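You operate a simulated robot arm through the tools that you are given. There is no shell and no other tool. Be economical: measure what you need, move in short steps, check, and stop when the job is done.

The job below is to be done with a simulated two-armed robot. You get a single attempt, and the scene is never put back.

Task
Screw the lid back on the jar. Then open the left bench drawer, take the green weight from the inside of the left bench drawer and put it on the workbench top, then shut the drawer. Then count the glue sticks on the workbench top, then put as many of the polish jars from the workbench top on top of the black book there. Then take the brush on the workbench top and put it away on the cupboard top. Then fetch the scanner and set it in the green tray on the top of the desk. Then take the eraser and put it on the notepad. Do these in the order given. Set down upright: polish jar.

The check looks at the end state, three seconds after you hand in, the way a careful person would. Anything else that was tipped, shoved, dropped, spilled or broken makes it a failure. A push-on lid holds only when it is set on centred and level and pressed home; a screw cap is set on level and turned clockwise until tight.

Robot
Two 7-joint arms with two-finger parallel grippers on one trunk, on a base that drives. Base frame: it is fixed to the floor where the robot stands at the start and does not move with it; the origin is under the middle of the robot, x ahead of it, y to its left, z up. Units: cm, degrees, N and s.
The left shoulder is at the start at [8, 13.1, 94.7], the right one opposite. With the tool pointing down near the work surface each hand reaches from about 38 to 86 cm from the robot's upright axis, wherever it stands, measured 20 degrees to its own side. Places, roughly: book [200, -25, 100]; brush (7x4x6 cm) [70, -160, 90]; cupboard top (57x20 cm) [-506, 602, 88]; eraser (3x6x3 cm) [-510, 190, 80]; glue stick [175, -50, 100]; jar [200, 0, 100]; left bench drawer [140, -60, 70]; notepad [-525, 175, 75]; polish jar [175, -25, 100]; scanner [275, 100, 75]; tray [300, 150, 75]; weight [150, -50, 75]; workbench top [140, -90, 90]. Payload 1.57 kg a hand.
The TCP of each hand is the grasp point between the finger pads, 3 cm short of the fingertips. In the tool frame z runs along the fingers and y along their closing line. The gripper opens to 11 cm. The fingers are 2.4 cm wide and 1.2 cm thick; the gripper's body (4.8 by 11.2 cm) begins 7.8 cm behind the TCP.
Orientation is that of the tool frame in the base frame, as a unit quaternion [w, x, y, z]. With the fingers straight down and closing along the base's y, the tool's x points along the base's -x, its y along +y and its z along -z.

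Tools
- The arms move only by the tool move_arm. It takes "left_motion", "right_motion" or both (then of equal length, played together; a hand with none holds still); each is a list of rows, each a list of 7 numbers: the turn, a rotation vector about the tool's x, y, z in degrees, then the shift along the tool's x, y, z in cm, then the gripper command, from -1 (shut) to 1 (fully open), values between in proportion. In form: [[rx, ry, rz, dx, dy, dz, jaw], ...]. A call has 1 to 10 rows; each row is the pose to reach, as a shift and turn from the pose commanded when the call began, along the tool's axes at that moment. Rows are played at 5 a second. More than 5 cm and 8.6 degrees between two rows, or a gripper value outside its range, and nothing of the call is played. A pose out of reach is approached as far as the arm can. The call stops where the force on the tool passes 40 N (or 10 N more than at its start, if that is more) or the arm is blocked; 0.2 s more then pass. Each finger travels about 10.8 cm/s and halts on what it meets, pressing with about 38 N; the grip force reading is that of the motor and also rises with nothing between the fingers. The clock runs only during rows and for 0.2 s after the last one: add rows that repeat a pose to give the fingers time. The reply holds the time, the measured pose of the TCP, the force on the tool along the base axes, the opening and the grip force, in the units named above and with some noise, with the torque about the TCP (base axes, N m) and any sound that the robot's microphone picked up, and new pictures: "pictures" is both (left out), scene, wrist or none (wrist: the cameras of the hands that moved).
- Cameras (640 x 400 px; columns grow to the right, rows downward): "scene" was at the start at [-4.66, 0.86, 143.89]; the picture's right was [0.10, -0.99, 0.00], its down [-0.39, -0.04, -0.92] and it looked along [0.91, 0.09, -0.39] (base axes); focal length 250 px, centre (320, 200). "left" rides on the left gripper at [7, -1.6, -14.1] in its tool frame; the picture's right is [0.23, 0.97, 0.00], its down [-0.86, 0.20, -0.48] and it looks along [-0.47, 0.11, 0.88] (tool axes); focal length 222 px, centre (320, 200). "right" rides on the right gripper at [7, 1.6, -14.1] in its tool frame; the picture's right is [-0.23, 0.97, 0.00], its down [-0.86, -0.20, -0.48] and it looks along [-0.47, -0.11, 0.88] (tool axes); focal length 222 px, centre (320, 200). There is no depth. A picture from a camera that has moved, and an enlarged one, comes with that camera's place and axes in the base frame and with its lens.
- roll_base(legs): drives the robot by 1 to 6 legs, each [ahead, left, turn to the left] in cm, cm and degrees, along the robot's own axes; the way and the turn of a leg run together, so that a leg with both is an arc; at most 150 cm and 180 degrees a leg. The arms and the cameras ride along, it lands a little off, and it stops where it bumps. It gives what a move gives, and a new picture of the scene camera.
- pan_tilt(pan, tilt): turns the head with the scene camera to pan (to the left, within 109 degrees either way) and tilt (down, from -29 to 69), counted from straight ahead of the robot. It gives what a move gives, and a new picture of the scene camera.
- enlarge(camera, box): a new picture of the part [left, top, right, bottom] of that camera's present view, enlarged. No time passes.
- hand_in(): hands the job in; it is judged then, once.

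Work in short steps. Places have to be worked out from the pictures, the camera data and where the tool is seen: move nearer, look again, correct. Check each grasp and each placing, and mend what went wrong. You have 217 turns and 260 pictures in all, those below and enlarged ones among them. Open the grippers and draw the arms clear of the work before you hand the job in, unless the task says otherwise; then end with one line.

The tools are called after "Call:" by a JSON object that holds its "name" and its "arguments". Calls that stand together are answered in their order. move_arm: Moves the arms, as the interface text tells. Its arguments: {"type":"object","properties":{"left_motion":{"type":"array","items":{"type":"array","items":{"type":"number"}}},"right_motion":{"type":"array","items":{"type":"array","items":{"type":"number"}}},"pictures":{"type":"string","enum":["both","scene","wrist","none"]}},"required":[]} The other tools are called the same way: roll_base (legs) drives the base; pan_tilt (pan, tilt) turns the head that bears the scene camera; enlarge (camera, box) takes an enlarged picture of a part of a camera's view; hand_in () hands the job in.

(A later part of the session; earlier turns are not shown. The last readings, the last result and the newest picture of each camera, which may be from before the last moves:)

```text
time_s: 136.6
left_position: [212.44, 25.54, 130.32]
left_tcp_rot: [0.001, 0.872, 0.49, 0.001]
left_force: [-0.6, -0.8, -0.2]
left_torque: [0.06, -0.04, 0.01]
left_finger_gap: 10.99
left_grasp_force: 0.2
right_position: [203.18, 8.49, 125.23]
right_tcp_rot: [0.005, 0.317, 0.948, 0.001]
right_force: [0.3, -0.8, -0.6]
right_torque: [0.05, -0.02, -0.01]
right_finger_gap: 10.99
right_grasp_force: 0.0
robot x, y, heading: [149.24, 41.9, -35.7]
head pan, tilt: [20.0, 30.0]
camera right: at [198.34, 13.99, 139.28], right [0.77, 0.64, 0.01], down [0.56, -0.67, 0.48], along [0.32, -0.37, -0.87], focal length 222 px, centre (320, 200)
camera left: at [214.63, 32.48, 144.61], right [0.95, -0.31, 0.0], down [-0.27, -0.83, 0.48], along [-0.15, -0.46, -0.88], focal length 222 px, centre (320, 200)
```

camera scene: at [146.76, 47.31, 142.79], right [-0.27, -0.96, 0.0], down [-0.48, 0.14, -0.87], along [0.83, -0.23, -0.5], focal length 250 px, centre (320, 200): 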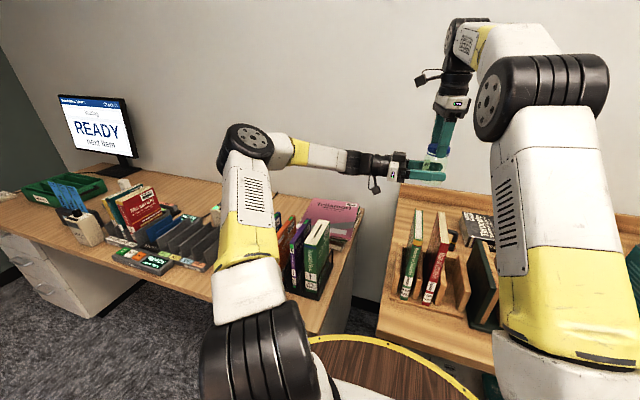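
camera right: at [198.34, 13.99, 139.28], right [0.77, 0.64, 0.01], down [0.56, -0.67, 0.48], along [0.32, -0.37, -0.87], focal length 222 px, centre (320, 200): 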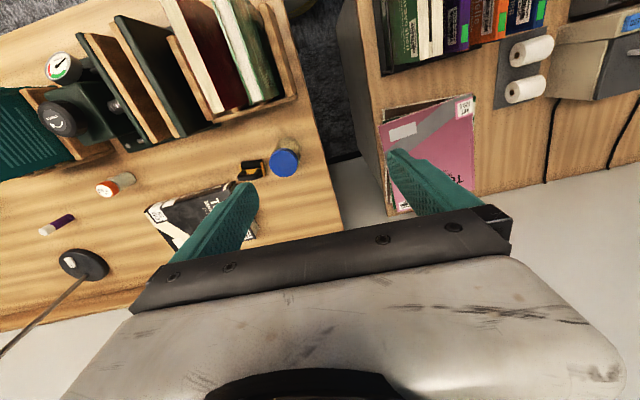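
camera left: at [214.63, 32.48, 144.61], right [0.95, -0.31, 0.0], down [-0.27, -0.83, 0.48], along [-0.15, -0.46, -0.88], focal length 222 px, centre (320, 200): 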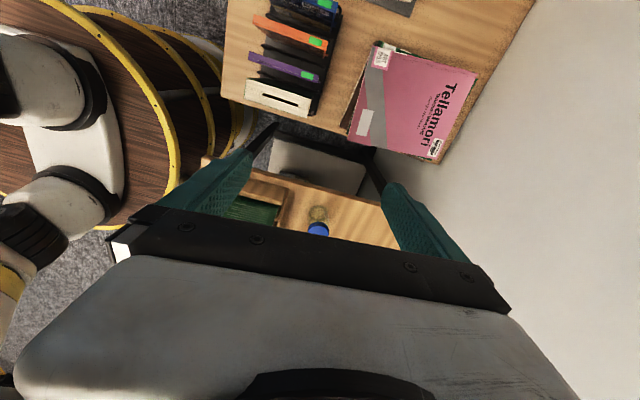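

Jar done. Next the drawer. I back off and drive to the right so that the drawer handle is in line with the right hand.

Call:
{"name": "roll_base", "arguments": {"legs": [[-39, 0, 0], [0, -71, 0]]}}

Call:
{"name": "pan_tilt", "arguments": {"pan": -10, "tilt": 38}}

```text
time_s: 142.5
left_position: [138.64, -8.68, 130.39]
left_tcp_rot: [0.001, 0.875, 0.483, 0.0]
left_force: [0.4, 0.4, -0.6]
left_torque: [0.0, 0.01, -0.01]
left_finger_gap: 11.01
left_grasp_force: 0.2
right_position: [128.94, -25.66, 125.29]
right_tcp_rot: [0.005, 0.327, 0.945, 0.002]
right_force: [-0.3, 0.3, -0.8]
right_torque: [0.01, -0.04, -0.04]
right_finger_gap: 11.01
right_grasp_force: 0.0
robot x, y, heading: [75.51, 8.78, -36.6]
head pan, tilt: [20.0, 30.0]
camera scene: at [73.19, 14.23, 142.79], right [-0.29, -0.96, 0.0], down [-0.48, 0.14, -0.87], along [0.83, -0.25, -0.5], focal length 250 px, centre (320, 200)
```

scene: 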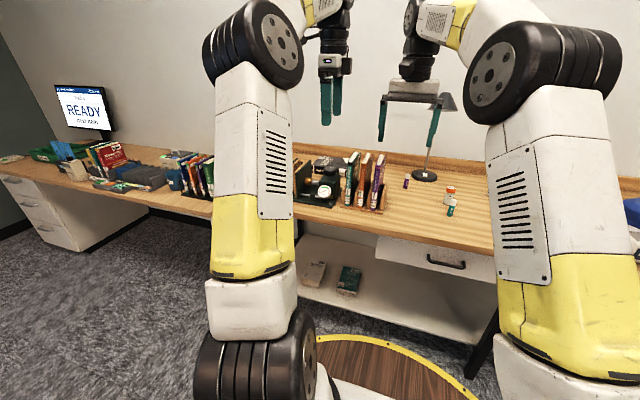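

```text
time_s: 143.5
left_position: [138.44, -8.68, 130.41]
left_tcp_rot: [0.001, 0.875, 0.483, -0.001]
left_force: [-0.1, 0.4, 0.5]
left_torque: [0.01, -0.02, 0.01]
left_finger_gap: 11.02
left_grasp_force: 0.1
right_position: [128.84, -25.48, 125.2]
right_tcp_rot: [0.005, 0.325, 0.946, 0.001]
right_force: [0.5, 0.4, -0.1]
right_torque: [0.0, 0.01, 0.0]
right_finger_gap: 11.02
right_grasp_force: 0.1
robot x, y, heading: [75.73, 9.02, -36.5]
head pan, tilt: [-10.0, 38.0]
camera scene: at [70.45, 10.55, 141.56], right [-0.73, -0.69, 0.0], down [-0.42, 0.45, -0.79], along [0.54, -0.57, -0.62], focal length 250 px, centre (320, 200)
```

scene: 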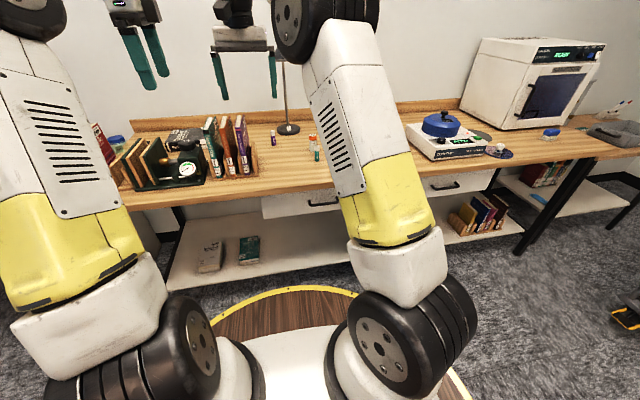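

Handle ≈ (123, −48, 79). I pitch the right hand to point forward while shifting it right in front of the handle.

Call:
{"name": "move_arm", "arguments": {"right_motion": [[0, -8.5, 0, 0.4, -2.2, 1, 1], [0, -17, 0, 0.8, -4.4, 2, 1], [0, -25.5, 0, 1.2, -6.6, 3, 1], [0, -34, 0, 1.6, -8.8, 4, 1], [0, -42.5, 0, 2, -11, 5, 1], [0, -51, 0, 2, -13.2, 6, 1], [0, -59.5, 0, 2, -15.4, 7, 1], [0, -68, 0, 2, -17.6, 8, 1], [0, -76.5, 0, 2, -19.8, 9, 1], [0, -85, 0, 2, -21.7, 10, 1]], "pictures": "none"}}

Call:
{"name": "move_arm", "arguments": {"right_motion": [[0, 0, 8.5, 2.5, 0, 0, 1], [0, 0, 17, 5, 0, 0, 1], [0, 0, 25.5, 7.5, 0, 0, 1], [0, 0, 34, 10, 0, 0, 1], [0, 0, 42.5, 12.5, 0, 0, 1], [0, 0, 51, 15, 0, 0, 1], [0, 0, 59.5, 17.5, 0, 0, 1], [0, 0, 68, 20, 0, 0, 1], [0, 0, 76.5, 22, 0, 0, 1], [0, 0, 85, 24, 0, 0, 1]], "pictures": "both"}}

```text
time_s: 145.7
left_position: [138.5, -8.62, 130.37]
left_tcp_rot: [0.002, 0.875, 0.484, -0.001]
left_force: [-0.4, 2.3, 0.1]
left_torque: [0.01, -0.01, -0.03]
left_finger_gap: 11.0
left_grasp_force: 0.0
right_position: [115.8, -39.51, 115.91]
right_tcp_rot: [0.571, 0.258, 0.754, -0.198]
right_force: [-0.3, 0.4, -0.3]
right_torque: [-0.02, 0.0, -0.02]
right_finger_gap: 10.99
right_grasp_force: 0.1
right hand out of reach, approached as far as the arm can: row 9, 10
robot x, y, heading: [75.56, 8.54, -36.4]
head pan, tilt: [-10.0, 38.0]
```

```text
time_s: 147.9
left_position: [138.61, -8.57, 130.43]
left_tcp_rot: [0.002, 0.876, 0.483, 0.0]
left_force: [0.7, 0.1, -0.2]
left_torque: [-0.07, 0.02, 0.0]
left_finger_gap: 11.0
left_grasp_force: 0.1
right_position: [114.42, -39.57, 100.37]
right_tcp_rot: [0.534, 0.713, 0.39, 0.233]
right_force: [-0.1, 0.6, -0.6]
right_torque: [0.02, -0.01, 0.01]
right_finger_gap: 11.03
right_grasp_force: 0.1
right hand out of reach, approached as far as the arm can: row 3, 4, 5, 6, 7, 8, 9, 10
robot x, y, heading: [75.21, 8.58, -36.7]
head pan, tilt: [-10.0, 38.0]
camera scene: at [70.46, 10.57, 141.56], right [-0.73, -0.69, 0.0], down [-0.42, 0.45, -0.79], along [0.54, -0.57, -0.62], focal length 250 px, centre (320, 200)
camera right: at [108.5, -25.91, 105.81], right [0.17, -0.3, 0.94], down [-0.92, -0.38, 0.04], along [0.35, -0.87, -0.34], focal length 222 px, centre (320, 200)
```

scene: 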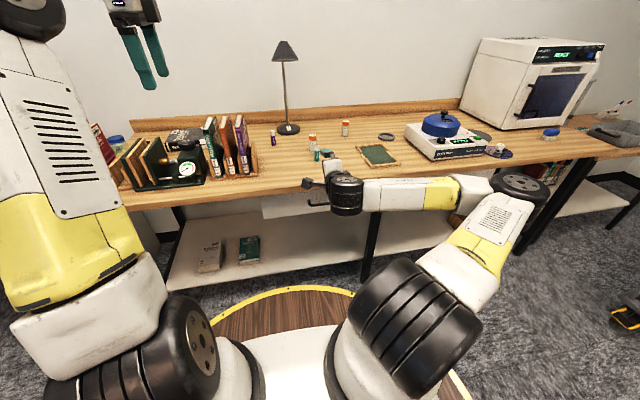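
right: 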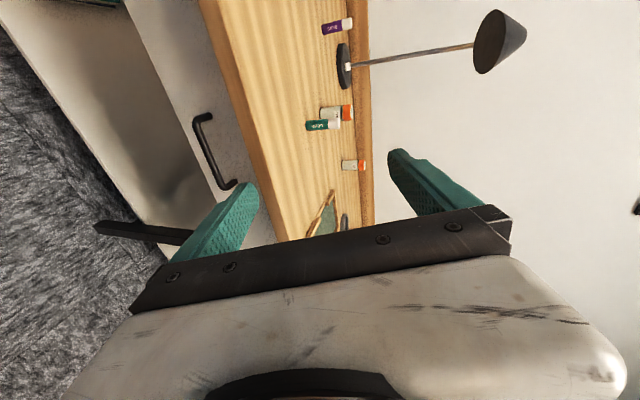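

The wrist view gives the handle at ≈ (124.6, −47.6, 79). I move the right hand to 6 cm short of it.

Call:
{"name": "move_arm", "arguments": {"right_motion": [[0, 0, 0, 0.2, -4, 1, 0.2], [0, 0, 0, 0.5, -8, 3, 0], [0, 0, 0, 0.8, -12, 6, 0], [0, 0, 0, 1.1, -14.5, 9.5, 0], [0, 0, 0, 1.4, -16.1, 13.1, 0], [0, 0, 0, 1.4, -16.1, 13.1, 0]], "pictures": "wrist"}}

```text
time_s: 149.3
left_position: [138.48, -8.57, 130.36]
left_tcp_rot: [0.001, 0.875, 0.484, 0.0]
left_force: [-0.2, -0.2, -0.1]
left_torque: [-0.03, -0.02, 0.01]
left_finger_gap: 11.0
left_grasp_force: 0.0
right_position: [123.33, -46.48, 91.63]
right_tcp_rot: [0.491, 0.739, 0.408, 0.214]
right_force: [0.7, 0.1, -0.3]
right_torque: [-0.01, -0.01, -0.01]
right_finger_gap: 5.46
right_grasp_force: 0.1
right hand out of reach, approached as far as the arm can: row 1, 2, 3, 4, 5, 6
robot x, y, heading: [75.63, 8.8, -36.6]
head pan, tilt: [-10.0, 38.0]
camera right: at [117.86, -33.39, 98.52], right [0.25, -0.36, 0.9], down [-0.91, -0.39, 0.1], along [0.32, -0.84, -0.43], focal length 222 px, centre (320, 200)
```

right: 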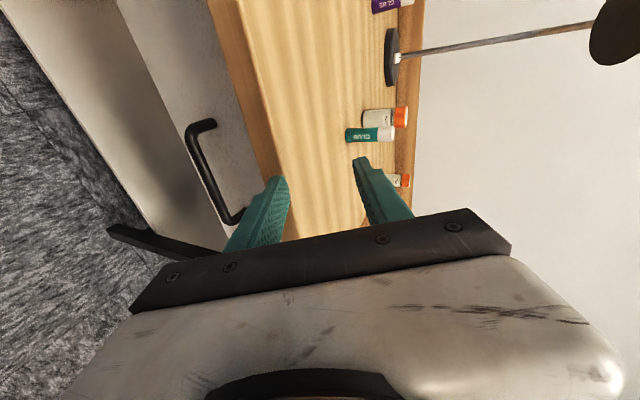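

The arm can't go that low pointing forward. Handle ≈ (123, −45.8, 80.4) protrudes 3.5 cm before the bench edge, so I'll grip it from above with a vertical tool closing along the pull direction. First back up and re-orient.

Call:
{"name": "move_arm", "arguments": {"right_motion": [[0, 0, 0, 0, 2.5, -4, 0], [0, 0, 0, 0, 6, -7, 0], [8, 0, 0, 0, 9, -9, 0], [16, 0, 0, 0, 11.4, -11, 0], [24, 0, 0, 0, 11.4, -11, 0], [32.5, 0, 0, 0, 11.4, -11, 0], [41, 0, 0, 0, 11.4, -11, -0.1], [49.5, 0, 0, 0, 11.4, -11, -0.2], [58, 0, 0, 0, 11.4, -11, -0.3], [65, 0, 0, 0, 11.4, -11, -0.4]], "pictures": "none"}}

```text
time_s: 151.5
left_position: [138.4, -8.68, 130.39]
left_tcp_rot: [0.001, 0.876, 0.483, 0.0]
left_force: [-0.4, -0.5, -0.2]
left_torque: [0.01, 0.0, 0.02]
left_finger_gap: 10.99
left_grasp_force: 0.0
right_position: [119.5, -42.51, 106.82]
right_tcp_rot: [0.018, 0.887, 0.459, -0.039]
right_force: [-0.7, 0.3, -0.5]
right_torque: [-0.02, -0.02, 0.01]
right_finger_gap: 3.28
right_grasp_force: 0.1
robot x, y, heading: [75.52, 8.76, -36.6]
head pan, tilt: [-10.0, 38.0]
```

Call:
{"name": "move_arm", "arguments": {"right_motion": [[0, 2.5, 0, -0.3, 2.4, 4, -0.4], [0, 4.9, 0, -0.67, 4.76, 8, -0.4], [0, 4.9, 0, -0.67, 4.76, 11.8, -0.4], [0, 4.9, 0, -0.67, 4.76, 11.8, -0.4]], "pictures": "wrist"}}

```text
time_s: 152.5
left_position: [138.41, -8.63, 130.42]
left_tcp_rot: [0.001, 0.876, 0.483, -0.001]
left_force: [0.3, 0.4, 0.4]
left_torque: [-0.01, 0.02, 0.04]
left_finger_gap: 11.02
left_grasp_force: 0.1
right_position: [122.46, -46.88, 95.25]
right_tcp_rot: [-0.002, 0.888, 0.459, -0.001]
right_force: [-0.1, 0.3, 0.0]
right_torque: [0.02, 0.05, -0.01]
right_finger_gap: 3.31
right_grasp_force: 0.0
robot x, y, heading: [75.72, 8.06, -36.7]
head pan, tilt: [-10.0, 38.0]
camera right: at [127.87, -42.12, 109.39], right [0.66, -0.75, 0.0], down [-0.66, -0.58, 0.48], along [-0.36, -0.31, -0.88], focal length 222 px, centre (320, 200)
```

right: 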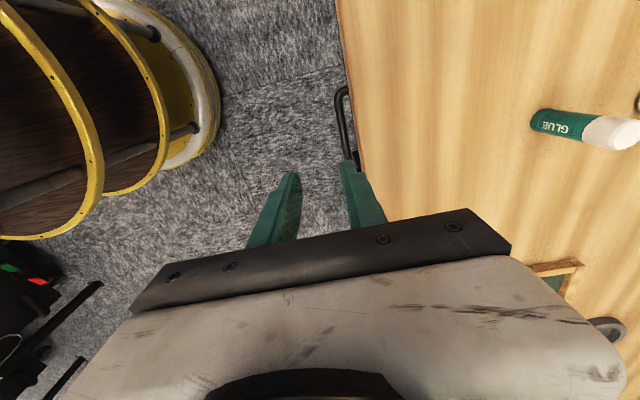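

Call:
{"name": "enlarge", "arguments": {"camera": "right", "box": [280, 50, 420, 200]}}

```text
2.67 times, centred on (350, 125) of right
camera zoom: at [127.87, -42.12, 109.39], right [0.66, -0.75, 0.0], down [-0.66, -0.58, 0.48], along [-0.36, -0.31, -0.88], focal length 592 px, centre (240, 400)
```

zoom: 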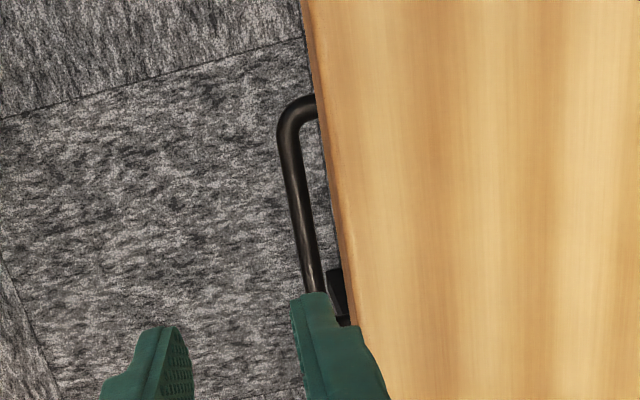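

Bar diameter ≈ 0.9 cm at n≈130, z≈80, centre t≈33.5. I tilt the tool 35° forward to slip a finger behind it under the bench edge, stopping 5 cm short.

Call:
{"name": "move_arm", "arguments": {"right_motion": [[-8.5, 0, 0, 0, -0.5, 1, -0.45], [-17, 0, 0, 0, -0.7, 3, -0.5], [-25.5, 0, 0, 0, -0.7, 5, -0.53], [-35, 0, 0, 0, -0.7, 7, -0.53], [-35, 0, 0, 0, -0.7, 9.5, -0.53], [-35, 0, 0, 0, -0.7, 9.5, -0.53]], "pictures": "none"}}

```text
refused: row 4 steps farther than a row can; nothing moved
```

Call:
{"name": "move_arm", "arguments": {"right_motion": [[-8.5, 0, 0, 0, -0.5, 1, -0.45], [-17, 0, 0, 0, -0.7, 3, -0.5], [-25.5, 0, 0, 0, -0.7, 5, -0.53], [-34, 0, 0, 0, -0.7, 7, -0.53], [-35, 0, 0, 0, -0.7, 9.5, -0.53], [-35, 0, 0, 0, -0.7, 9.5, -0.53]], "pictures": "wrist"}}

Call:
{"name": "enlarge", "arguments": {"camera": "right", "box": [240, 70, 420, 220]}}

```text
time_s: 153.9
left_position: [138.39, -8.68, 130.51]
left_tcp_rot: [0.001, 0.875, 0.483, -0.001]
left_force: [0.1, 0.9, 0.1]
left_torque: [0.0, 0.02, 0.01]
left_finger_gap: 11.0
left_grasp_force: 0.1
right_position: [121.76, -45.94, 85.68]
right_tcp_rot: [0.265, 0.848, 0.438, 0.138]
right_force: [-0.3, 0.5, 0.9]
right_torque: [0.01, -0.01, 0.01]
right_finger_gap: 2.59
right_grasp_force: 0.0
robot x, y, heading: [75.6, 8.64, -36.8]
head pan, tilt: [-10.0, 38.0]
camera right: at [120.33, -36.39, 98.2], right [0.52, -0.65, 0.56], down [-0.85, -0.45, 0.28], along [0.07, -0.62, -0.78], focal length 222 px, centre (320, 200)
```

right: 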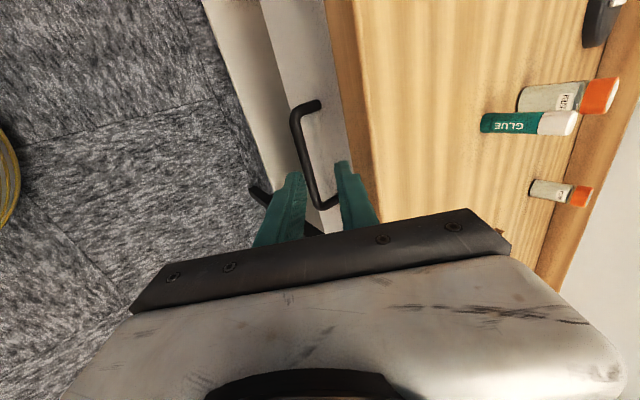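

```text
2.67 times, centred on (330, 145) of right
camera zoom: at [120.33, -36.39, 98.2], right [0.52, -0.65, 0.56], down [-0.85, -0.45, 0.28], along [0.07, -0.62, -0.78], focal length 592 px, centre (293, 347)
```

zoom: 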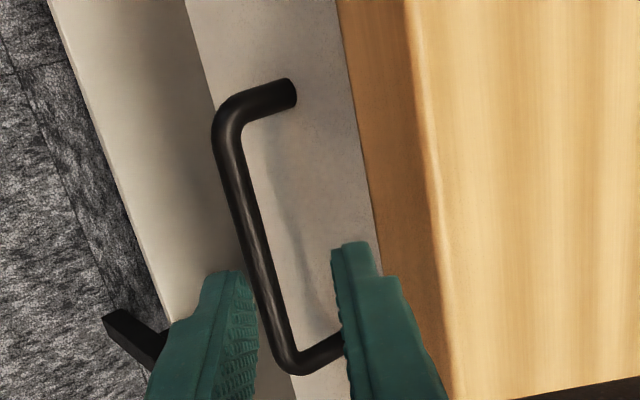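

Triangulation of the two views puts the bar at n≈130.1, z≈76.4. I shift y −1.8, advance 8.4 cm and close on the bar.

Call:
{"name": "move_arm", "arguments": {"right_motion": [[0, 0, 0, 0, -1.8, 1, -0.5], [0, 0, 0, 0, -1.8, 4, -0.5], [0, 0, 0, 0, -1.8, 7, -0.5], [0, 0, 0, 0, -1.8, 8.4, -0.5], [0, 0, 0, 0, -1.8, 8.4, -0.5]], "pictures": "none"}}

Call:
{"name": "enlarge", "arguments": {"camera": "right", "box": [240, 70, 420, 220]}}

```text
time_s: 155.1
left_position: [138.39, -8.57, 130.37]
left_tcp_rot: [0.002, 0.875, 0.484, 0.0]
left_force: [0.3, -0.1, -0.7]
left_torque: [-0.01, -0.01, 0.01]
left_finger_gap: 10.98
left_grasp_force: 0.1
right_position: [124.62, -47.92, 77.78]
right_tcp_rot: [0.265, 0.848, 0.438, 0.137]
right_force: [0.7, -0.1, -0.4]
right_torque: [0.0, -0.01, -0.01]
right_finger_gap: 2.78
right_grasp_force: 0.0
robot x, y, heading: [75.82, 8.78, -36.7]
head pan, tilt: [-10.0, 38.0]
```

```text
2.67 times, centred on (330, 145) of right
camera zoom: at [123.12, -38.32, 90.27], right [0.52, -0.65, 0.55], down [-0.85, -0.45, 0.28], along [0.07, -0.62, -0.78], focal length 592 px, centre (293, 347)
```

zoom: 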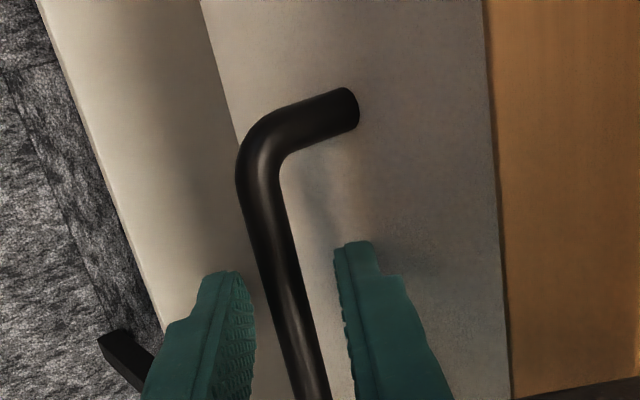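

The bar is between the fingers. I close on it.

Call:
{"name": "move_arm", "arguments": {"right_motion": [[0, 0, 0, 0, 0, 0.3, -0.7], [0, 0, 0, 0, 0, 0.3, -0.9], [0, 0, 0, 0, 0, 0.3, -1], [0, 0, 0, 0, 0, 0.3, -1]], "pictures": "none"}}

Call:
{"name": "roll_base", "arguments": {"legs": [[-8, 0, 0]]}}

```text
time_s: 156.1
left_position: [138.43, -8.59, 130.33]
left_tcp_rot: [0.001, 0.875, 0.484, -0.001]
left_force: [0.0, 0.1, 1.5]
left_torque: [0.01, -0.01, -0.01]
left_finger_gap: 11.0
left_grasp_force: 0.1
right_position: [124.76, -48.03, 77.48]
right_tcp_rot: [0.265, 0.848, 0.439, 0.138]
right_force: [-5.7, 3.8, 0.2]
right_torque: [-0.19, 0.24, 0.67]
right_finger_gap: 1.18
right_grasp_force: 29.6
robot x, y, heading: [75.54, 8.53, -36.6]
head pan, tilt: [-10.0, 38.0]
```

```text
time_s: 157.2
left_position: [131.79, -3.83, 130.41]
left_tcp_rot: [0.001, 0.876, 0.483, 0.001]
left_force: [0.6, 0.7, 0.2]
left_torque: [0.0, -0.01, 0.01]
left_finger_gap: 10.97
left_grasp_force: 0.0
right_position: [117.92, -43.27, 77.44]
right_tcp_rot: [0.265, 0.848, 0.438, 0.136]
right_force: [-8.4, -10.2, -6.6]
right_torque: [-0.68, 0.57, 0.22]
right_finger_gap: 1.2
right_grasp_force: 28.9
robot x, y, heading: [68.75, 13.52, -36.4]
head pan, tilt: [-10.0, 38.0]
camera scene: at [63.83, 15.4, 141.56], right [-0.73, -0.69, 0.0], down [-0.42, 0.45, -0.79], along [0.54, -0.57, -0.62], focal length 250 px, centre (320, 200)
```

scene: 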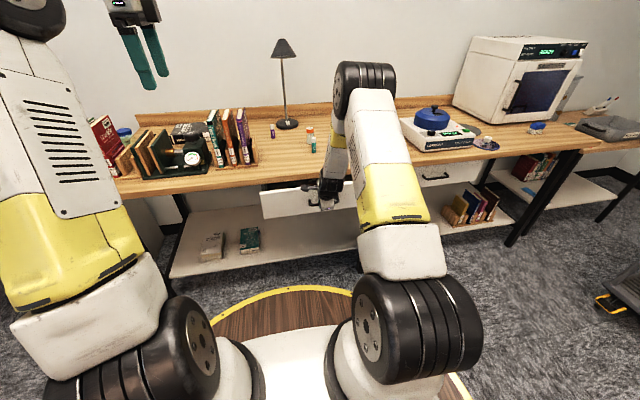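

The drawer is opening. I pull 17 cm further.

Call:
{"name": "roll_base", "arguments": {"legs": [[-17, 0, 0]]}}

```text
time_s: 158.6
left_position: [118.17, 6.59, 130.45]
left_tcp_rot: [0.001, 0.875, 0.484, 0.001]
left_force: [-0.6, -0.2, 0.0]
left_torque: [-0.01, 0.02, -0.01]
left_finger_gap: 11.0
left_grasp_force: 0.0
right_position: [104.09, -33.0, 77.52]
right_tcp_rot: [0.265, 0.849, 0.437, 0.137]
right_force: [-15.9, -20.1, 0.8]
right_torque: [-0.69, 0.46, 0.32]
right_finger_gap: 1.22
right_grasp_force: 28.9
robot x, y, heading: [55.03, 24.0, -36.4]
head pan, tilt: [-10.0, 38.0]
camera scene: at [49.96, 25.63, 141.55], right [-0.73, -0.69, 0.0], down [-0.42, 0.45, -0.79], along [0.54, -0.57, -0.62], focal length 250 px, centre (320, 200)
```

scene: 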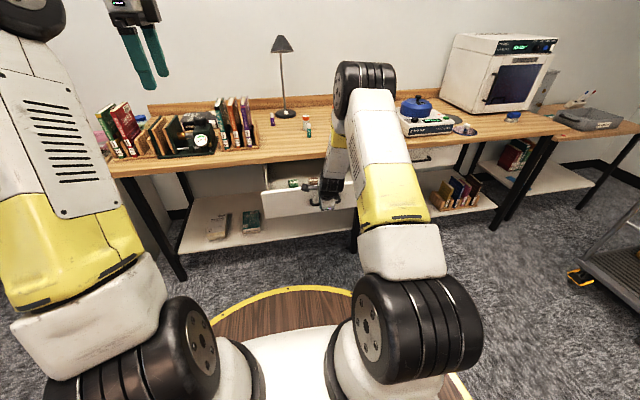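

Open 25 cm. I release the handle, retract along the tool axis and rise, and look into the drawer.

Call:
{"name": "move_arm", "arguments": {"right_motion": [[0, 0, 0, 0, 0, 0, -0.7], [0, 0, 0, 0, 0, 0, -0.5], [0, 0, 0, 0, 0, -3.5, -0.5], [0, 0, 0, 0, 0, -7.5, -0.5], [0, 0, 0, 0, 2, -12, -0.3], [0, 0, 0, 0, 5, -16, 0], [8.5, 0, 0, 0, 8, -19, 0.3], [17, 0, 0, 0, 11, -22, 0.6], [25.5, 0, 0, 0, 13, -24, 1], [34, 0, 0, 0, 13, -24, 1]], "pictures": "wrist"}}

```text
time_s: 160.8
left_position: [118.08, 6.64, 130.41]
left_tcp_rot: [0.001, 0.875, 0.483, -0.001]
left_force: [0.0, 0.8, 0.0]
left_torque: [-0.02, 0.01, -0.01]
left_finger_gap: 11.01
left_grasp_force: 0.1
right_position: [101.49, -31.11, 104.67]
right_tcp_rot: [0.006, 0.889, 0.458, 0.001]
right_force: [-0.2, 0.8, 1.4]
right_torque: [-0.03, -0.04, -0.02]
right_finger_gap: 11.03
right_grasp_force: 0.1
robot x, y, heading: [55.08, 24.11, -36.4]
head pan, tilt: [-10.0, 38.0]
camera right: at [106.86, -26.29, 118.74], right [0.66, -0.75, 0.01], down [-0.66, -0.58, 0.48], along [-0.35, -0.33, -0.88], focal length 222 px, centre (320, 200)
```

right: 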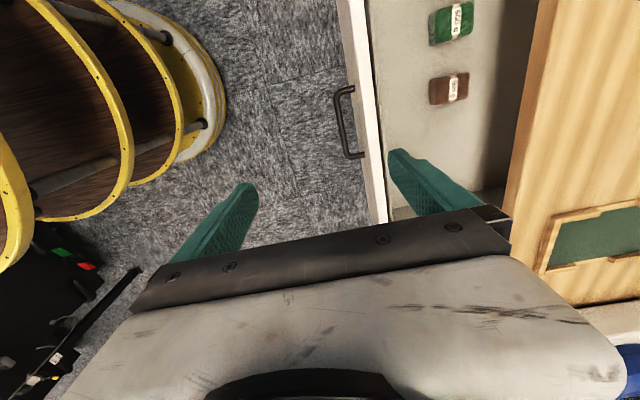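

The green weight ("500 g") is at ≈ (126.5, −37). I drive 24 cm ahead and turn the right hand back to its normal yaw.

Call:
{"name": "roll_base", "arguments": {"legs": [[24, 0, 0]]}}

Call:
{"name": "move_arm", "arguments": {"right_motion": [[0, 0, -8.5, 0, 0, 0, 1], [0, 0, -17, 0, 0, 0, 1], [0, 0, -25.5, 0, 0, 0, 1], [0, 0, -34, 0, -2, 0, 1], [0, 0, -42.5, 0, -4, 0, 1], [0, 0, -51, 0, -6, 0, 1], [0, 0, -59.5, 0, -8, 0, 1], [0, 0, -68, 2, -10, 0, 1], [0, 0, -76.5, 4, -12, 0, 1], [0, 0, -85, 6, -14, 0, 1]], "pictures": "wrist"}}

```text
time_s: 162.6
left_position: [137.36, -7.23, 130.49]
left_tcp_rot: [0.001, 0.874, 0.487, 0.0]
left_force: [-0.2, 0.2, -0.3]
left_torque: [-0.01, -0.02, 0.02]
left_finger_gap: 10.99
left_grasp_force: 0.1
right_position: [121.04, -45.21, 104.61]
right_tcp_rot: [0.007, 0.888, 0.46, 0.001]
right_force: [1.1, 0.1, -0.1]
right_torque: [0.02, -0.01, 0.01]
right_finger_gap: 10.97
right_grasp_force: 0.1
robot x, y, heading: [74.25, 9.53, -36.1]
head pan, tilt: [-10.0, 38.0]
camera scene: at [69.21, 11.5, 141.55], right [-0.72, -0.69, 0.0], down [-0.43, 0.45, -0.79], along [0.54, -0.57, -0.62], focal length 250 px, centre (320, 200)
```

scene: 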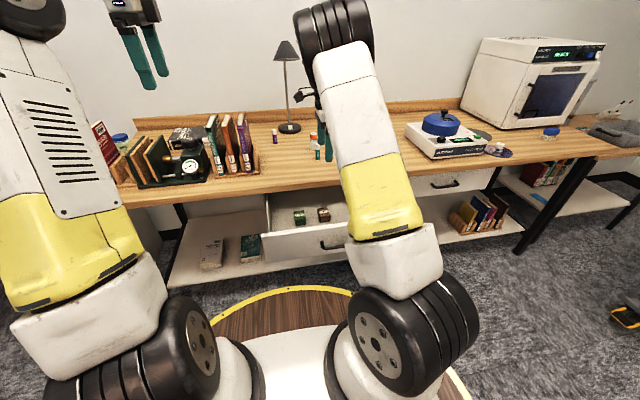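

```text
time_s: 164.8
left_position: [137.35, -7.2, 130.54]
left_tcp_rot: [0.001, 0.874, 0.486, -0.001]
left_force: [0.1, 0.0, -0.3]
left_torque: [-0.01, -0.01, 0.0]
left_finger_gap: 10.99
left_grasp_force: 0.1
right_position: [113.16, -32.19, 104.33]
right_tcp_rot: [0.006, 0.343, 0.939, -0.003]
right_force: [-0.5, 0.0, 0.6]
right_torque: [-0.01, -0.02, 0.0]
right_finger_gap: 11.02
right_grasp_force: 0.1
robot x, y, heading: [74.5, 9.41, -36.3]
head pan, tilt: [-10.0, 38.0]
camera right: at [108.66, -26.35, 118.43], right [0.8, 0.6, 0.0], down [0.52, -0.7, 0.49], along [0.29, -0.39, -0.87], focal length 222 px, centre (320, 200)
```

right: 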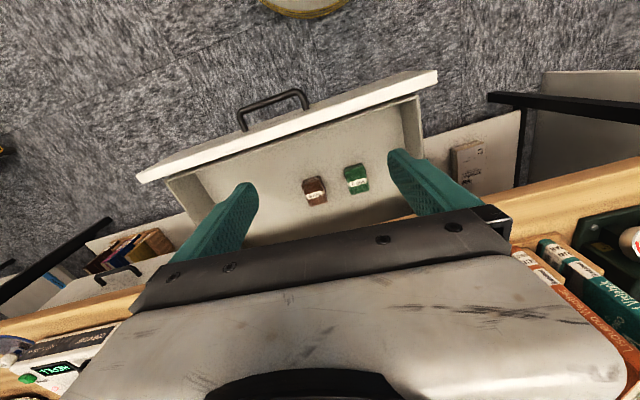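

Green weight ≈ (126.5, −37.1), top z≈74.5. I hover over it at z≈88 with partial opening.

Call:
{"name": "move_arm", "arguments": {"right_motion": [[0, 0, -2, -4.5, 1.6, 0, 0.5], [0, 0, -4, -9, 3.2, 1, 0.5], [0, 0, -4, -13.3, 4.8, 3, 0.5], [0, 0, -4, -13.3, 4.8, 7.5, 0.5], [0, 0, -4, -13.3, 4.8, 12, 0.5], [0, 0, -4, -13.3, 4.8, 16, 0.5], [0, 0, -4, -13.3, 4.8, 16, 0.5]], "pictures": "wrist"}}

```text
time_s: 166.4
left_position: [137.48, -7.22, 130.48]
left_tcp_rot: [0.002, 0.874, 0.486, 0.0]
left_force: [0.5, 0.4, 0.0]
left_torque: [0.01, 0.05, -0.02]
left_finger_gap: 10.98
left_grasp_force: 0.0
right_position: [126.59, -37.33, 88.31]
right_tcp_rot: [0.006, 0.31, 0.951, -0.003]
right_force: [0.9, -0.5, -0.4]
right_torque: [-0.02, -0.03, -0.04]
right_finger_gap: 8.23
right_grasp_force: 0.0
robot x, y, heading: [74.55, 9.38, -36.0]
head pan, tilt: [-10.0, 38.0]
camera right: at [121.69, -31.71, 102.46], right [0.76, 0.65, 0.0], down [0.57, -0.66, 0.49], along [0.32, -0.37, -0.87], focal length 222 px, centre (320, 200)
```

right: 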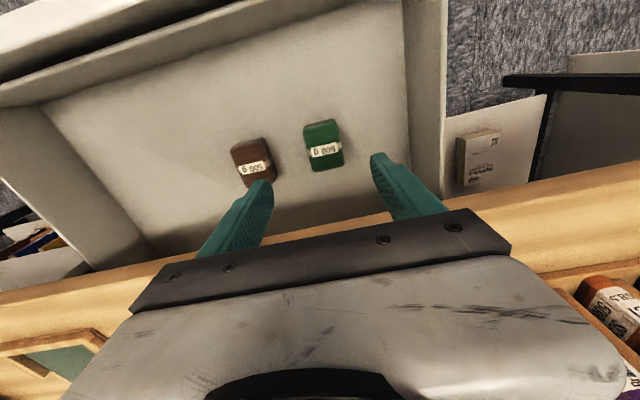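

Aligned; I descend ~12.8 cm with narrower opening and close on the weight.

Call:
{"name": "move_arm", "arguments": {"right_motion": [[0, 0, 0, -0.4, 0.1, 4.5, 0.2], [0, 0, 0, -0.4, 0.1, 9, 0.2], [0, 0, 0, -0.4, 0.1, 11, 0.2], [0, 0, 0, -0.4, 0.1, 12.8, 0.2], [0, 0, 0, -0.4, 0.1, 12.8, -0.1], [0, 0, 0, -0.4, 0.1, 12.8, -0.4], [0, 0, 0, -0.4, 0.1, 12.8, -0.4]], "pictures": "wrist"}}

```text
time_s: 168.0
left_position: [137.34, -7.17, 130.44]
left_tcp_rot: [0.002, 0.874, 0.486, 0.0]
left_force: [-0.3, 0.7, 0.8]
left_torque: [0.02, -0.02, 0.01]
left_finger_gap: 10.98
left_grasp_force: 0.1
right_position: [127.09, -37.53, 75.71]
right_tcp_rot: [0.005, 0.31, 0.951, -0.002]
right_force: [1.4, 1.8, -0.5]
right_torque: [0.09, -0.16, 0.07]
right_finger_gap: 4.58
right_grasp_force: 37.9
robot x, y, heading: [74.89, 9.32, -36.3]
head pan, tilt: [-10.0, 38.0]
camera right: at [122.28, -31.96, 89.68], right [0.76, 0.65, 0.0], down [0.57, -0.66, 0.49], along [0.32, -0.37, -0.87], focal length 222 px, centre (320, 200)
```

right: 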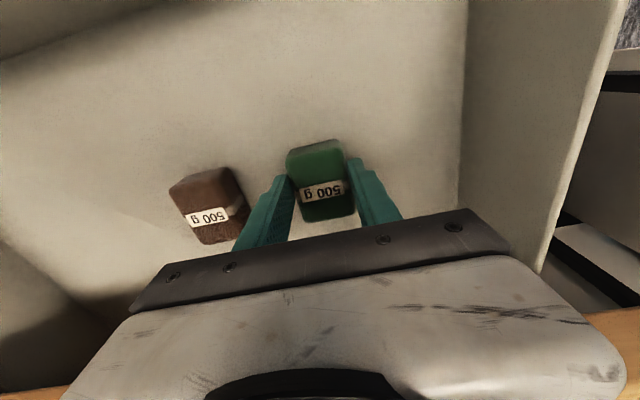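

Gripped (4.58). I lift it out to z≈106 and move over the bench at (139.8, −43.5).

Call:
{"name": "move_arm", "arguments": {"right_motion": [[0, 0, 0, 0, 0, -4.8, -0.5], [0, 0, 0, 0, 0, -9.6, -0.5], [0, 0, 0, 0, 0, -14.4, -0.5], [0, 0, 0, 0, 0, -19.2, -0.5], [0, 0, 0, 0, 0, -24, -0.5], [0, 0, 0, -3.5, 0.5, -26, -0.5], [0, 0, 0, -7.5, 1.2, -26, -0.5], [0, 0, 0, -11, 1.8, -26, -0.5], [0, 0, 0, -14, 2.4, -25, -0.5], [0, 0, 0, -14, 2.4, -21, -0.5]], "pictures": "wrist"}}

```text
time_s: 170.2
left_position: [137.53, -7.24, 130.39]
left_tcp_rot: [0.0, 0.874, 0.485, 0.0]
left_force: [-0.1, 0.7, -0.1]
left_torque: [0.0, 0.01, 0.03]
left_finger_gap: 11.0
left_grasp_force: 0.1
right_position: [136.5, -42.84, 97.33]
right_tcp_rot: [0.005, 0.311, 0.951, -0.004]
right_force: [-0.9, 0.0, -3.6]
right_torque: [0.01, 0.01, -0.04]
right_finger_gap: 4.56
right_grasp_force: 37.8
right hand out of reach, approached as far as the arm can: row 8, 9, 10
robot x, y, heading: [74.1, 9.46, -36.4]
head pan, tilt: [-10.0, 38.0]
camera right: at [131.69, -37.25, 111.34], right [0.76, 0.65, 0.0], down [0.57, -0.66, 0.49], along [0.32, -0.37, -0.87], focal length 222 px, centre (320, 200)
```

right: 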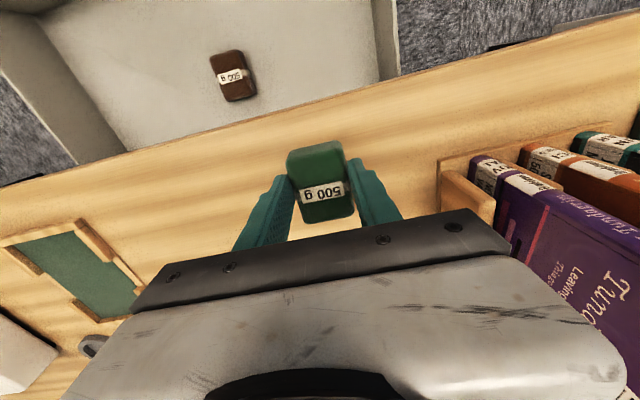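

It's over free bench at n≈136 (arm near limit). I ease back a little and lower slowly to contact.

Call:
{"name": "move_arm", "arguments": {"right_motion": [[0, 0, 0, 2, 0, 1.5, -0.5], [0, 0, 0, 2.5, 0, 4, -0.5], [0, 0, 0, 2.5, 0, 6, -0.5], [0, 0, 0, 2.5, 0, 6.6, -0.5], [0, 0, 0, 2.5, 0, 7.2, -0.5]], "pictures": "none"}}

```text
time_s: 171.5
left_position: [137.48, -7.23, 130.38]
left_tcp_rot: [0.001, 0.874, 0.486, -0.001]
left_force: [-1.3, 0.8, -0.1]
left_torque: [-0.05, -0.03, 0.03]
left_finger_gap: 11.01
left_grasp_force: 0.0
right_position: [134.53, -41.62, 90.63]
right_tcp_rot: [0.008, 0.311, 0.95, -0.003]
right_force: [-0.6, 0.7, 6.2]
right_torque: [0.18, 0.27, -0.01]
right_finger_gap: 4.57
right_grasp_force: 37.5
robot x, y, heading: [74.55, 9.6, -36.3]
head pan, tilt: [-10.0, 38.0]
stopped in row 5 (right hand): the force on the tool passed its limit at 43 N (the readings are from after the stop); the commanded pose is now the measured one
```

It touched at the very edge of the bench. I lift 3 cm, drive ahead 6 cm, and set it down farther in.

Call:
{"name": "move_arm", "arguments": {"right_motion": [[0, 0, 0, 0, 0, -3, -0.5], [0, 0, 0, 0, 0, -3, -0.5]], "pictures": "none"}}

Call:
{"name": "roll_base", "arguments": {"legs": [[6, 0, 0]]}}

Call:
{"name": "move_arm", "arguments": {"right_motion": [[0, 0, 0, 0, 0, 2, -0.5], [0, 0, 0, 0, 0, 2.6, -0.5], [0, 0, 0, 0, 0, 2.9, -0.5], [0, 0, 0, 0, 0, 3.1, -0.5]], "pictures": "none"}}

```text
time_s: 172.1
left_position: [137.32, -7.14, 130.38]
left_tcp_rot: [0.001, 0.874, 0.486, 0.0]
left_force: [0.1, 0.1, 0.4]
left_torque: [-0.01, 0.02, 0.01]
left_finger_gap: 11.01
left_grasp_force: 0.0
right_position: [134.49, -41.53, 93.38]
right_tcp_rot: [0.008, 0.311, 0.95, -0.003]
right_force: [-0.2, -0.2, -3.4]
right_torque: [0.02, 0.0, 0.01]
right_finger_gap: 4.55
right_grasp_force: 38.0
robot x, y, heading: [74.25, 9.73, -36.4]
head pan, tilt: [-10.0, 38.0]
```

```text
time_s: 173.1
left_position: [142.24, -10.61, 130.34]
left_tcp_rot: [0.001, 0.873, 0.487, 0.0]
left_force: [0.3, 0.8, -0.1]
left_torque: [-0.01, 0.01, 0.04]
left_finger_gap: 11.01
left_grasp_force: 0.0
right_position: [139.32, -44.91, 93.53]
right_tcp_rot: [0.008, 0.312, 0.95, -0.004]
right_force: [-1.3, 0.9, -5.3]
right_torque: [0.01, -0.01, 0.03]
right_finger_gap: 4.58
right_grasp_force: 37.8
robot x, y, heading: [79.01, 5.97, -36.2]
head pan, tilt: [-10.0, 38.0]
camera scene: at [74.01, 7.97, 141.56], right [-0.72, -0.69, 0.0], down [-0.43, 0.45, -0.79], along [0.54, -0.57, -0.62], focal length 250 px, centre (320, 200)
```

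scene: 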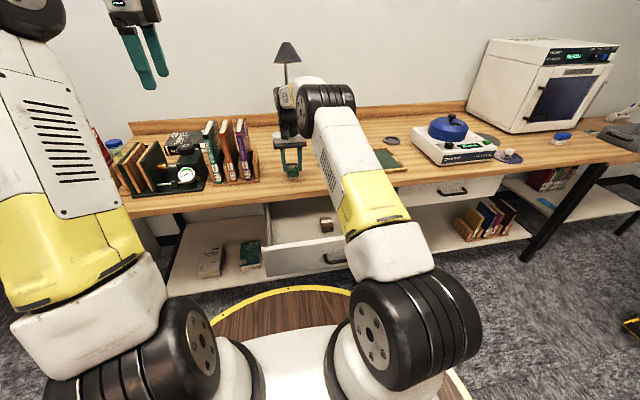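

```text
time_s: 174.1
left_position: [142.1, -10.57, 130.43]
left_tcp_rot: [0.002, 0.873, 0.487, 0.0]
left_force: [0.2, 0.1, 0.9]
left_torque: [0.01, 0.02, -0.02]
left_finger_gap: 11.0
left_grasp_force: 0.1
right_position: [139.34, -44.99, 90.85]
right_tcp_rot: [0.01, 0.31, 0.951, -0.004]
right_force: [-7.6, 4.2, 23.0]
right_torque: [0.57, 0.91, 0.04]
right_finger_gap: 4.56
right_grasp_force: 37.8
robot x, y, heading: [78.88, 5.99, -36.2]
head pan, tilt: [-10.0, 38.0]
```

On the bench. Release slowly, rise, and look.

Call:
{"name": "move_arm", "arguments": {"right_motion": [[0, 0, 0, 0, 0, -0.2, -0.1], [0, 0, 0, 0, 0, -0.2, 0.1], [0, 0, 0, 0, 0, -0.2, 0.4], [0, 0, 0, 0, 0, -0.2, 0.5], [0, 0, 0, 0, 0, -4, 0.5], [0, 0, 0, 1, 0, -8.5, 0.5], [0, 0, 0, 3, 0, -13, 0.5], [0, 0, 0, 6, 0, -16, 0.5]], "pictures": "wrist"}}

```text
time_s: 175.9
left_position: [142.22, -10.68, 130.44]
left_tcp_rot: [0.001, 0.874, 0.486, 0.0]
left_force: [-0.3, -0.3, -0.3]
left_torque: [0.03, 0.05, 0.0]
left_finger_gap: 11.01
left_grasp_force: 0.1
right_position: [134.45, -41.3, 106.02]
right_tcp_rot: [0.007, 0.312, 0.95, -0.003]
right_force: [0.0, -0.2, -1.2]
right_torque: [0.0, 0.03, 0.0]
right_finger_gap: 8.23
right_grasp_force: 0.2
robot x, y, heading: [79.13, 5.99, -35.8]
head pan, tilt: [-10.0, 38.0]
camera right: at [129.48, -35.7, 120.07], right [0.76, 0.65, 0.0], down [0.57, -0.66, 0.49], along [0.32, -0.37, -0.87], focal length 222 px, centre (320, 200)
```

right: 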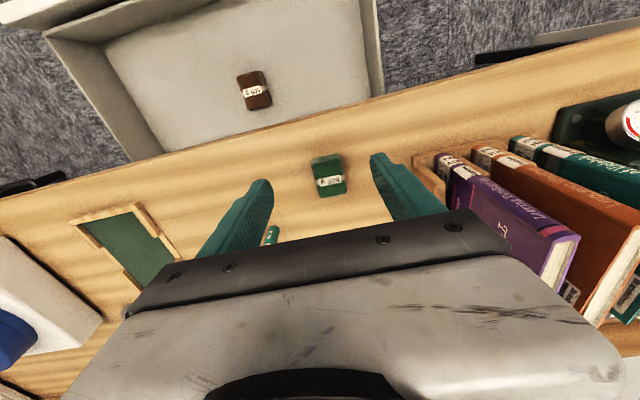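

Weight is on the bench. Now I bring the closed right hand in front of the open drawer to push it shut.

Call:
{"name": "move_arm", "arguments": {"right_motion": [[0, 0, 0, 4.5, -1.5, 0, 0], [0, 0, 0, 9, -3, 0, -0.5], [0, 0, 0, 13.5, -4.5, 0, -1], [0, 0, 0, 18, -6, 0, -1], [0, 0, 0, 22.5, -7.5, 0, -1], [0, 0, 0, 27, -9, 0, -1], [0, 0, 0, 31.5, -10.5, 0, -1], [0, 0, 0, 32.5, -10.5, 4, -1], [0, 0, 0, 32.5, -10.5, 8.5, -1]], "pictures": "none"}}

Call:
{"name": "move_arm", "arguments": {"right_motion": [[0, 0, 0, 0, 0, 4.5, -1], [0, 0, 0, 0, 0, 9, -1], [0, 0, 0, 0, 0, 13.5, -1], [0, 0, 0, 0, 0, 18, -1], [0, 0, 0, 0, 0, 20.5, -1], [0, 0, 0, 0, 0, 20.5, -1]], "pictures": "wrist"}}

```text
time_s: 177.9
left_position: [142.16, -10.71, 130.51]
left_tcp_rot: [0.001, 0.874, 0.486, 0.0]
left_force: [-0.1, 0.1, 0.2]
left_torque: [-0.01, -0.04, 0.0]
left_finger_gap: 10.98
left_grasp_force: 0.0
right_position: [101.87, -30.74, 97.3]
right_tcp_rot: [0.008, 0.31, 0.951, -0.003]
right_force: [-0.5, 0.3, -0.2]
right_torque: [-0.03, -0.01, 0.0]
right_finger_gap: 0.03
right_grasp_force: 21.3
robot x, y, heading: [79.51, 6.16, -36.2]
head pan, tilt: [-10.0, 38.0]
```

```text
time_s: 179.3
left_position: [142.11, -10.8, 130.5]
left_tcp_rot: [0.001, 0.874, 0.486, 0.0]
left_force: [-0.1, -0.3, -1.3]
left_torque: [0.0, 0.02, 0.0]
left_finger_gap: 10.97
left_grasp_force: 0.0
right_position: [102.27, -30.86, 76.64]
right_tcp_rot: [0.008, 0.311, 0.95, -0.003]
right_force: [-0.2, -0.2, 1.3]
right_torque: [0.0, -0.01, 0.0]
right_finger_gap: 0.0
right_grasp_force: 21.0
robot x, y, heading: [79.54, 5.85, -36.3]
head pan, tilt: [-10.0, 38.0]
camera right: at [97.36, -25.23, 90.6], right [0.76, 0.65, 0.0], down [0.57, -0.66, 0.49], along [0.32, -0.37, -0.87], focal length 222 px, centre (320, 200)
```

right: 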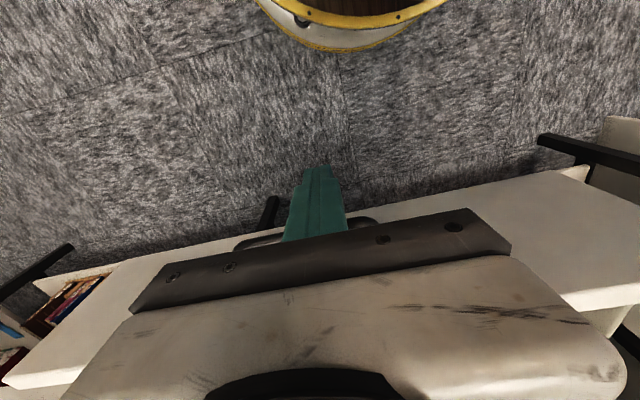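

The hand is before the handle. I tilt the tool 15° so its body stays clear of the bench edge, then drive ahead to push.

Call:
{"name": "move_arm", "arguments": {"right_motion": [[0, -7.5, 0, 0, 0, 0, -1], [0, -15, 0, 0, 0, 0, -1], [0, -15, 0, 0, 0, 0, -1]], "pictures": "none"}}

Call:
{"name": "roll_base", "arguments": {"legs": [[24, 0, 0]]}}

```text
time_s: 180.1
left_position: [142.18, -10.58, 130.49]
left_tcp_rot: [0.001, 0.874, 0.486, 0.0]
left_force: [0.6, 0.0, -0.2]
left_torque: [-0.01, 0.01, 0.01]
left_finger_gap: 10.99
left_grasp_force: 0.0
right_position: [103.45, -31.79, 76.21]
right_tcp_rot: [0.131, 0.307, 0.941, -0.044]
right_force: [-0.5, -0.3, -0.5]
right_torque: [0.02, 0.01, 0.02]
right_finger_gap: 0.0
right_grasp_force: 21.1
right hand out of reach, approached as far as the arm can: row 2, 3
robot x, y, heading: [79.22, 6.23, -36.2]
head pan, tilt: [-10.0, 38.0]
```

```text
time_s: 181.8
left_position: [161.86, -24.93, 130.4]
left_tcp_rot: [0.001, 0.874, 0.487, 0.0]
left_force: [0.2, 0.2, -0.6]
left_torque: [0.02, -0.02, -0.02]
left_finger_gap: 11.01
left_grasp_force: 0.0
right_position: [123.1, -46.04, 76.21]
right_tcp_rot: [0.132, 0.308, 0.941, -0.044]
right_force: [0.1, -0.1, -0.1]
right_torque: [0.0, 0.02, -0.01]
right_finger_gap: 0.01
right_grasp_force: 21.1
robot x, y, heading: [98.77, -8.31, -36.1]
head pan, tilt: [-10.0, 38.0]
camera scene: at [93.6, -6.4, 141.55], right [-0.72, -0.69, 0.0], down [-0.43, 0.44, -0.79], along [0.55, -0.57, -0.62], focal length 250 px, centre (320, 200)
```

scene: 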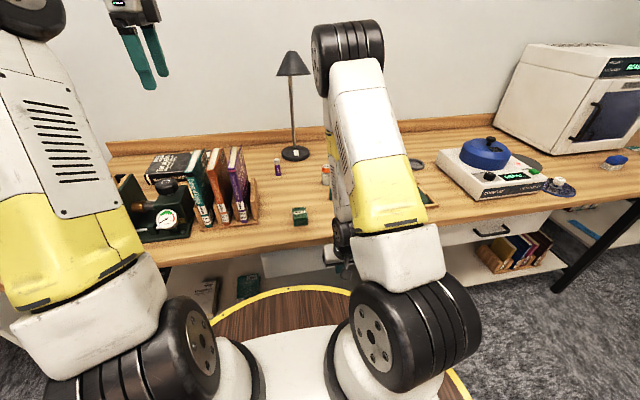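

Call:
{"name": "roll_base", "arguments": {"legs": [[3, 0, 0]]}}

Call:
{"name": "enlarge", "arguments": {"camera": "right", "box": [0, 0, 640, 400]}}

```text
time_s: 182.8
left_position: [163.75, -26.58, 130.41]
left_tcp_rot: [0.0, 0.874, 0.487, 0.0]
left_force: [0.2, 0.1, -0.6]
left_torque: [0.0, 0.01, 0.0]
left_finger_gap: 10.99
left_grasp_force: 0.1
right_position: [124.15, -47.1, 75.97]
right_tcp_rot: [0.119, 0.308, 0.943, -0.041]
right_force: [0.5, 0.0, -0.4]
right_torque: [0.01, -0.01, 0.02]
right_finger_gap: 0.01
right_grasp_force: 21.3
robot x, y, heading: [101.12, -10.04, -36.1]
head pan, tilt: [-10.0, 38.0]
stopped in leg 1: the force on the tool passed its limit at 50 N (the readings are from after the stop); the commanded pose is now the measured one
camera scene: at [95.72, -7.94, 141.56], right [-0.72, -0.69, 0.0], down [-0.43, 0.44, -0.79], along [0.55, -0.57, -0.62], focal length 250 px, centre (320, 200)
```

scene: 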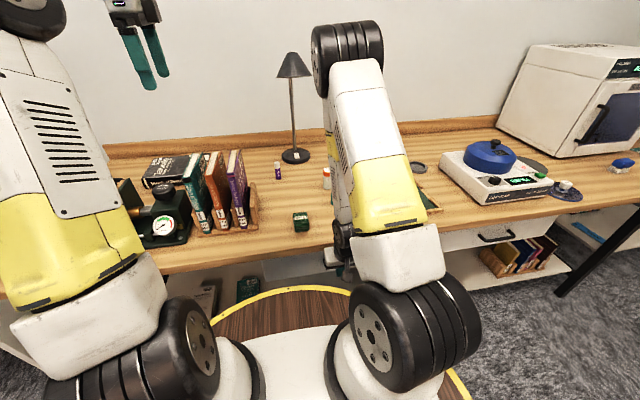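

```text
1.00 times, centred on (320, 200) of right (not enlarged: the box is as wide or as high as the picture)
camera zoom: at [116.91, -39.61, 87.89], right [0.75, 0.66, 0.05], down [0.46, -0.58, 0.68], along [0.48, -0.48, -0.73], focal length 222 px, centre (320, 200)
```

zoom: 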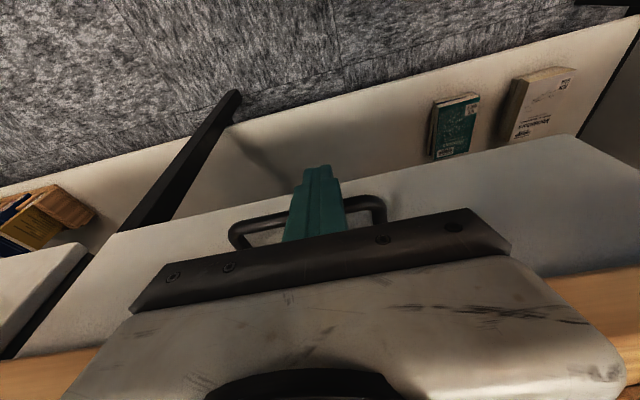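

The drawer hit its stop (50 N): shut. I back off, raise the right hand, and survey the bench to count glue sticks.

Call:
{"name": "roll_base", "arguments": {"legs": [[-10, 0, 0]]}}

Call:
{"name": "move_arm", "arguments": {"right_motion": [[0, 7, 0, 1, 0, -4.5, -1], [0, 14, 0, 2, 0, -9, -0.5], [0, 14, 0, 3, 0, -13.5, 0], [0, 14, 0, 4, 0, -18, 0.5], [0, 14, 0, 4, 0, -22.5, 1], [0, 14, 0, 3, 0, -27, 1], [0, 14, 0, 2, 0, -31.5, 1], [0, 14, 0, 1, 0, -36, 1], [0, 14, 0, 0, -3, -40, 1], [0, 14, 0, 0, -7, -42, 1]], "pictures": "none"}}

Call:
{"name": "pan_tilt", "arguments": {"pan": 0, "tilt": 35}}

```text
time_s: 183.9
left_position: [155.78, -20.71, 130.4]
left_tcp_rot: [0.0, 0.874, 0.486, 0.0]
left_force: [0.1, 0.7, 1.4]
left_torque: [0.01, 0.01, -0.01]
left_finger_gap: 11.0
left_grasp_force: 0.0
right_position: [116.3, -41.17, 75.93]
right_tcp_rot: [0.119, 0.307, 0.943, -0.041]
right_force: [0.6, -1.0, -0.3]
right_torque: [0.0, -0.01, -0.01]
right_finger_gap: 0.0
right_grasp_force: 21.2
robot x, y, heading: [93.05, -4.26, -36.1]
head pan, tilt: [-10.0, 38.0]
camera scene: at [87.68, -2.05, 141.56], right [-0.72, -0.69, 0.0], down [-0.43, 0.44, -0.79], along [0.55, -0.57, -0.62], focal length 250 px, centre (320, 200)
```

scene: 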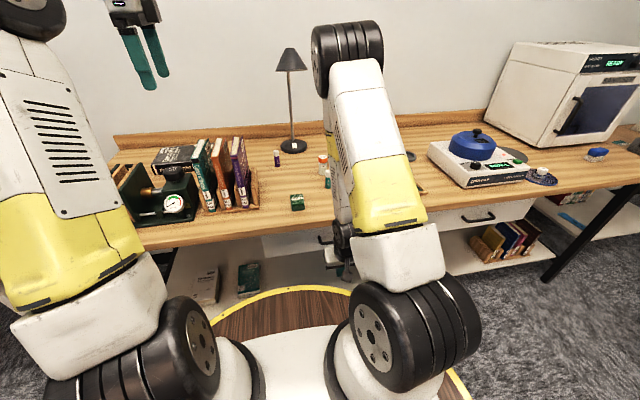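

```text
refused: row 9 steps farther than a row can; nothing moved
```

```text
time_s: 184.6
left_position: [155.77, -20.7, 130.35]
left_tcp_rot: [0.001, 0.874, 0.486, -0.002]
left_force: [0.0, -0.5, 0.1]
left_torque: [0.02, 0.0, 0.02]
left_finger_gap: 11.01
left_grasp_force: 0.0
right_position: [116.34, -41.09, 75.94]
right_tcp_rot: [0.119, 0.308, 0.943, -0.04]
right_force: [-0.1, -0.3, -0.5]
right_torque: [0.0, 0.0, -0.03]
right_finger_gap: 0.01
right_grasp_force: 22.0
robot x, y, heading: [92.86, -3.91, -36.4]
head pan, tilt: [0.0, 35.0]
camera scene: at [88.8, -1.02, 142.01], right [-0.59, -0.81, 0.0], down [-0.46, 0.34, -0.82], along [0.66, -0.48, -0.57], focal length 250 px, centre (320, 200)
```

scene: 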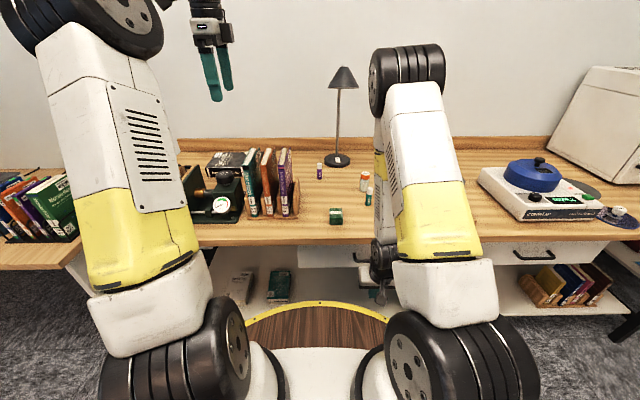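

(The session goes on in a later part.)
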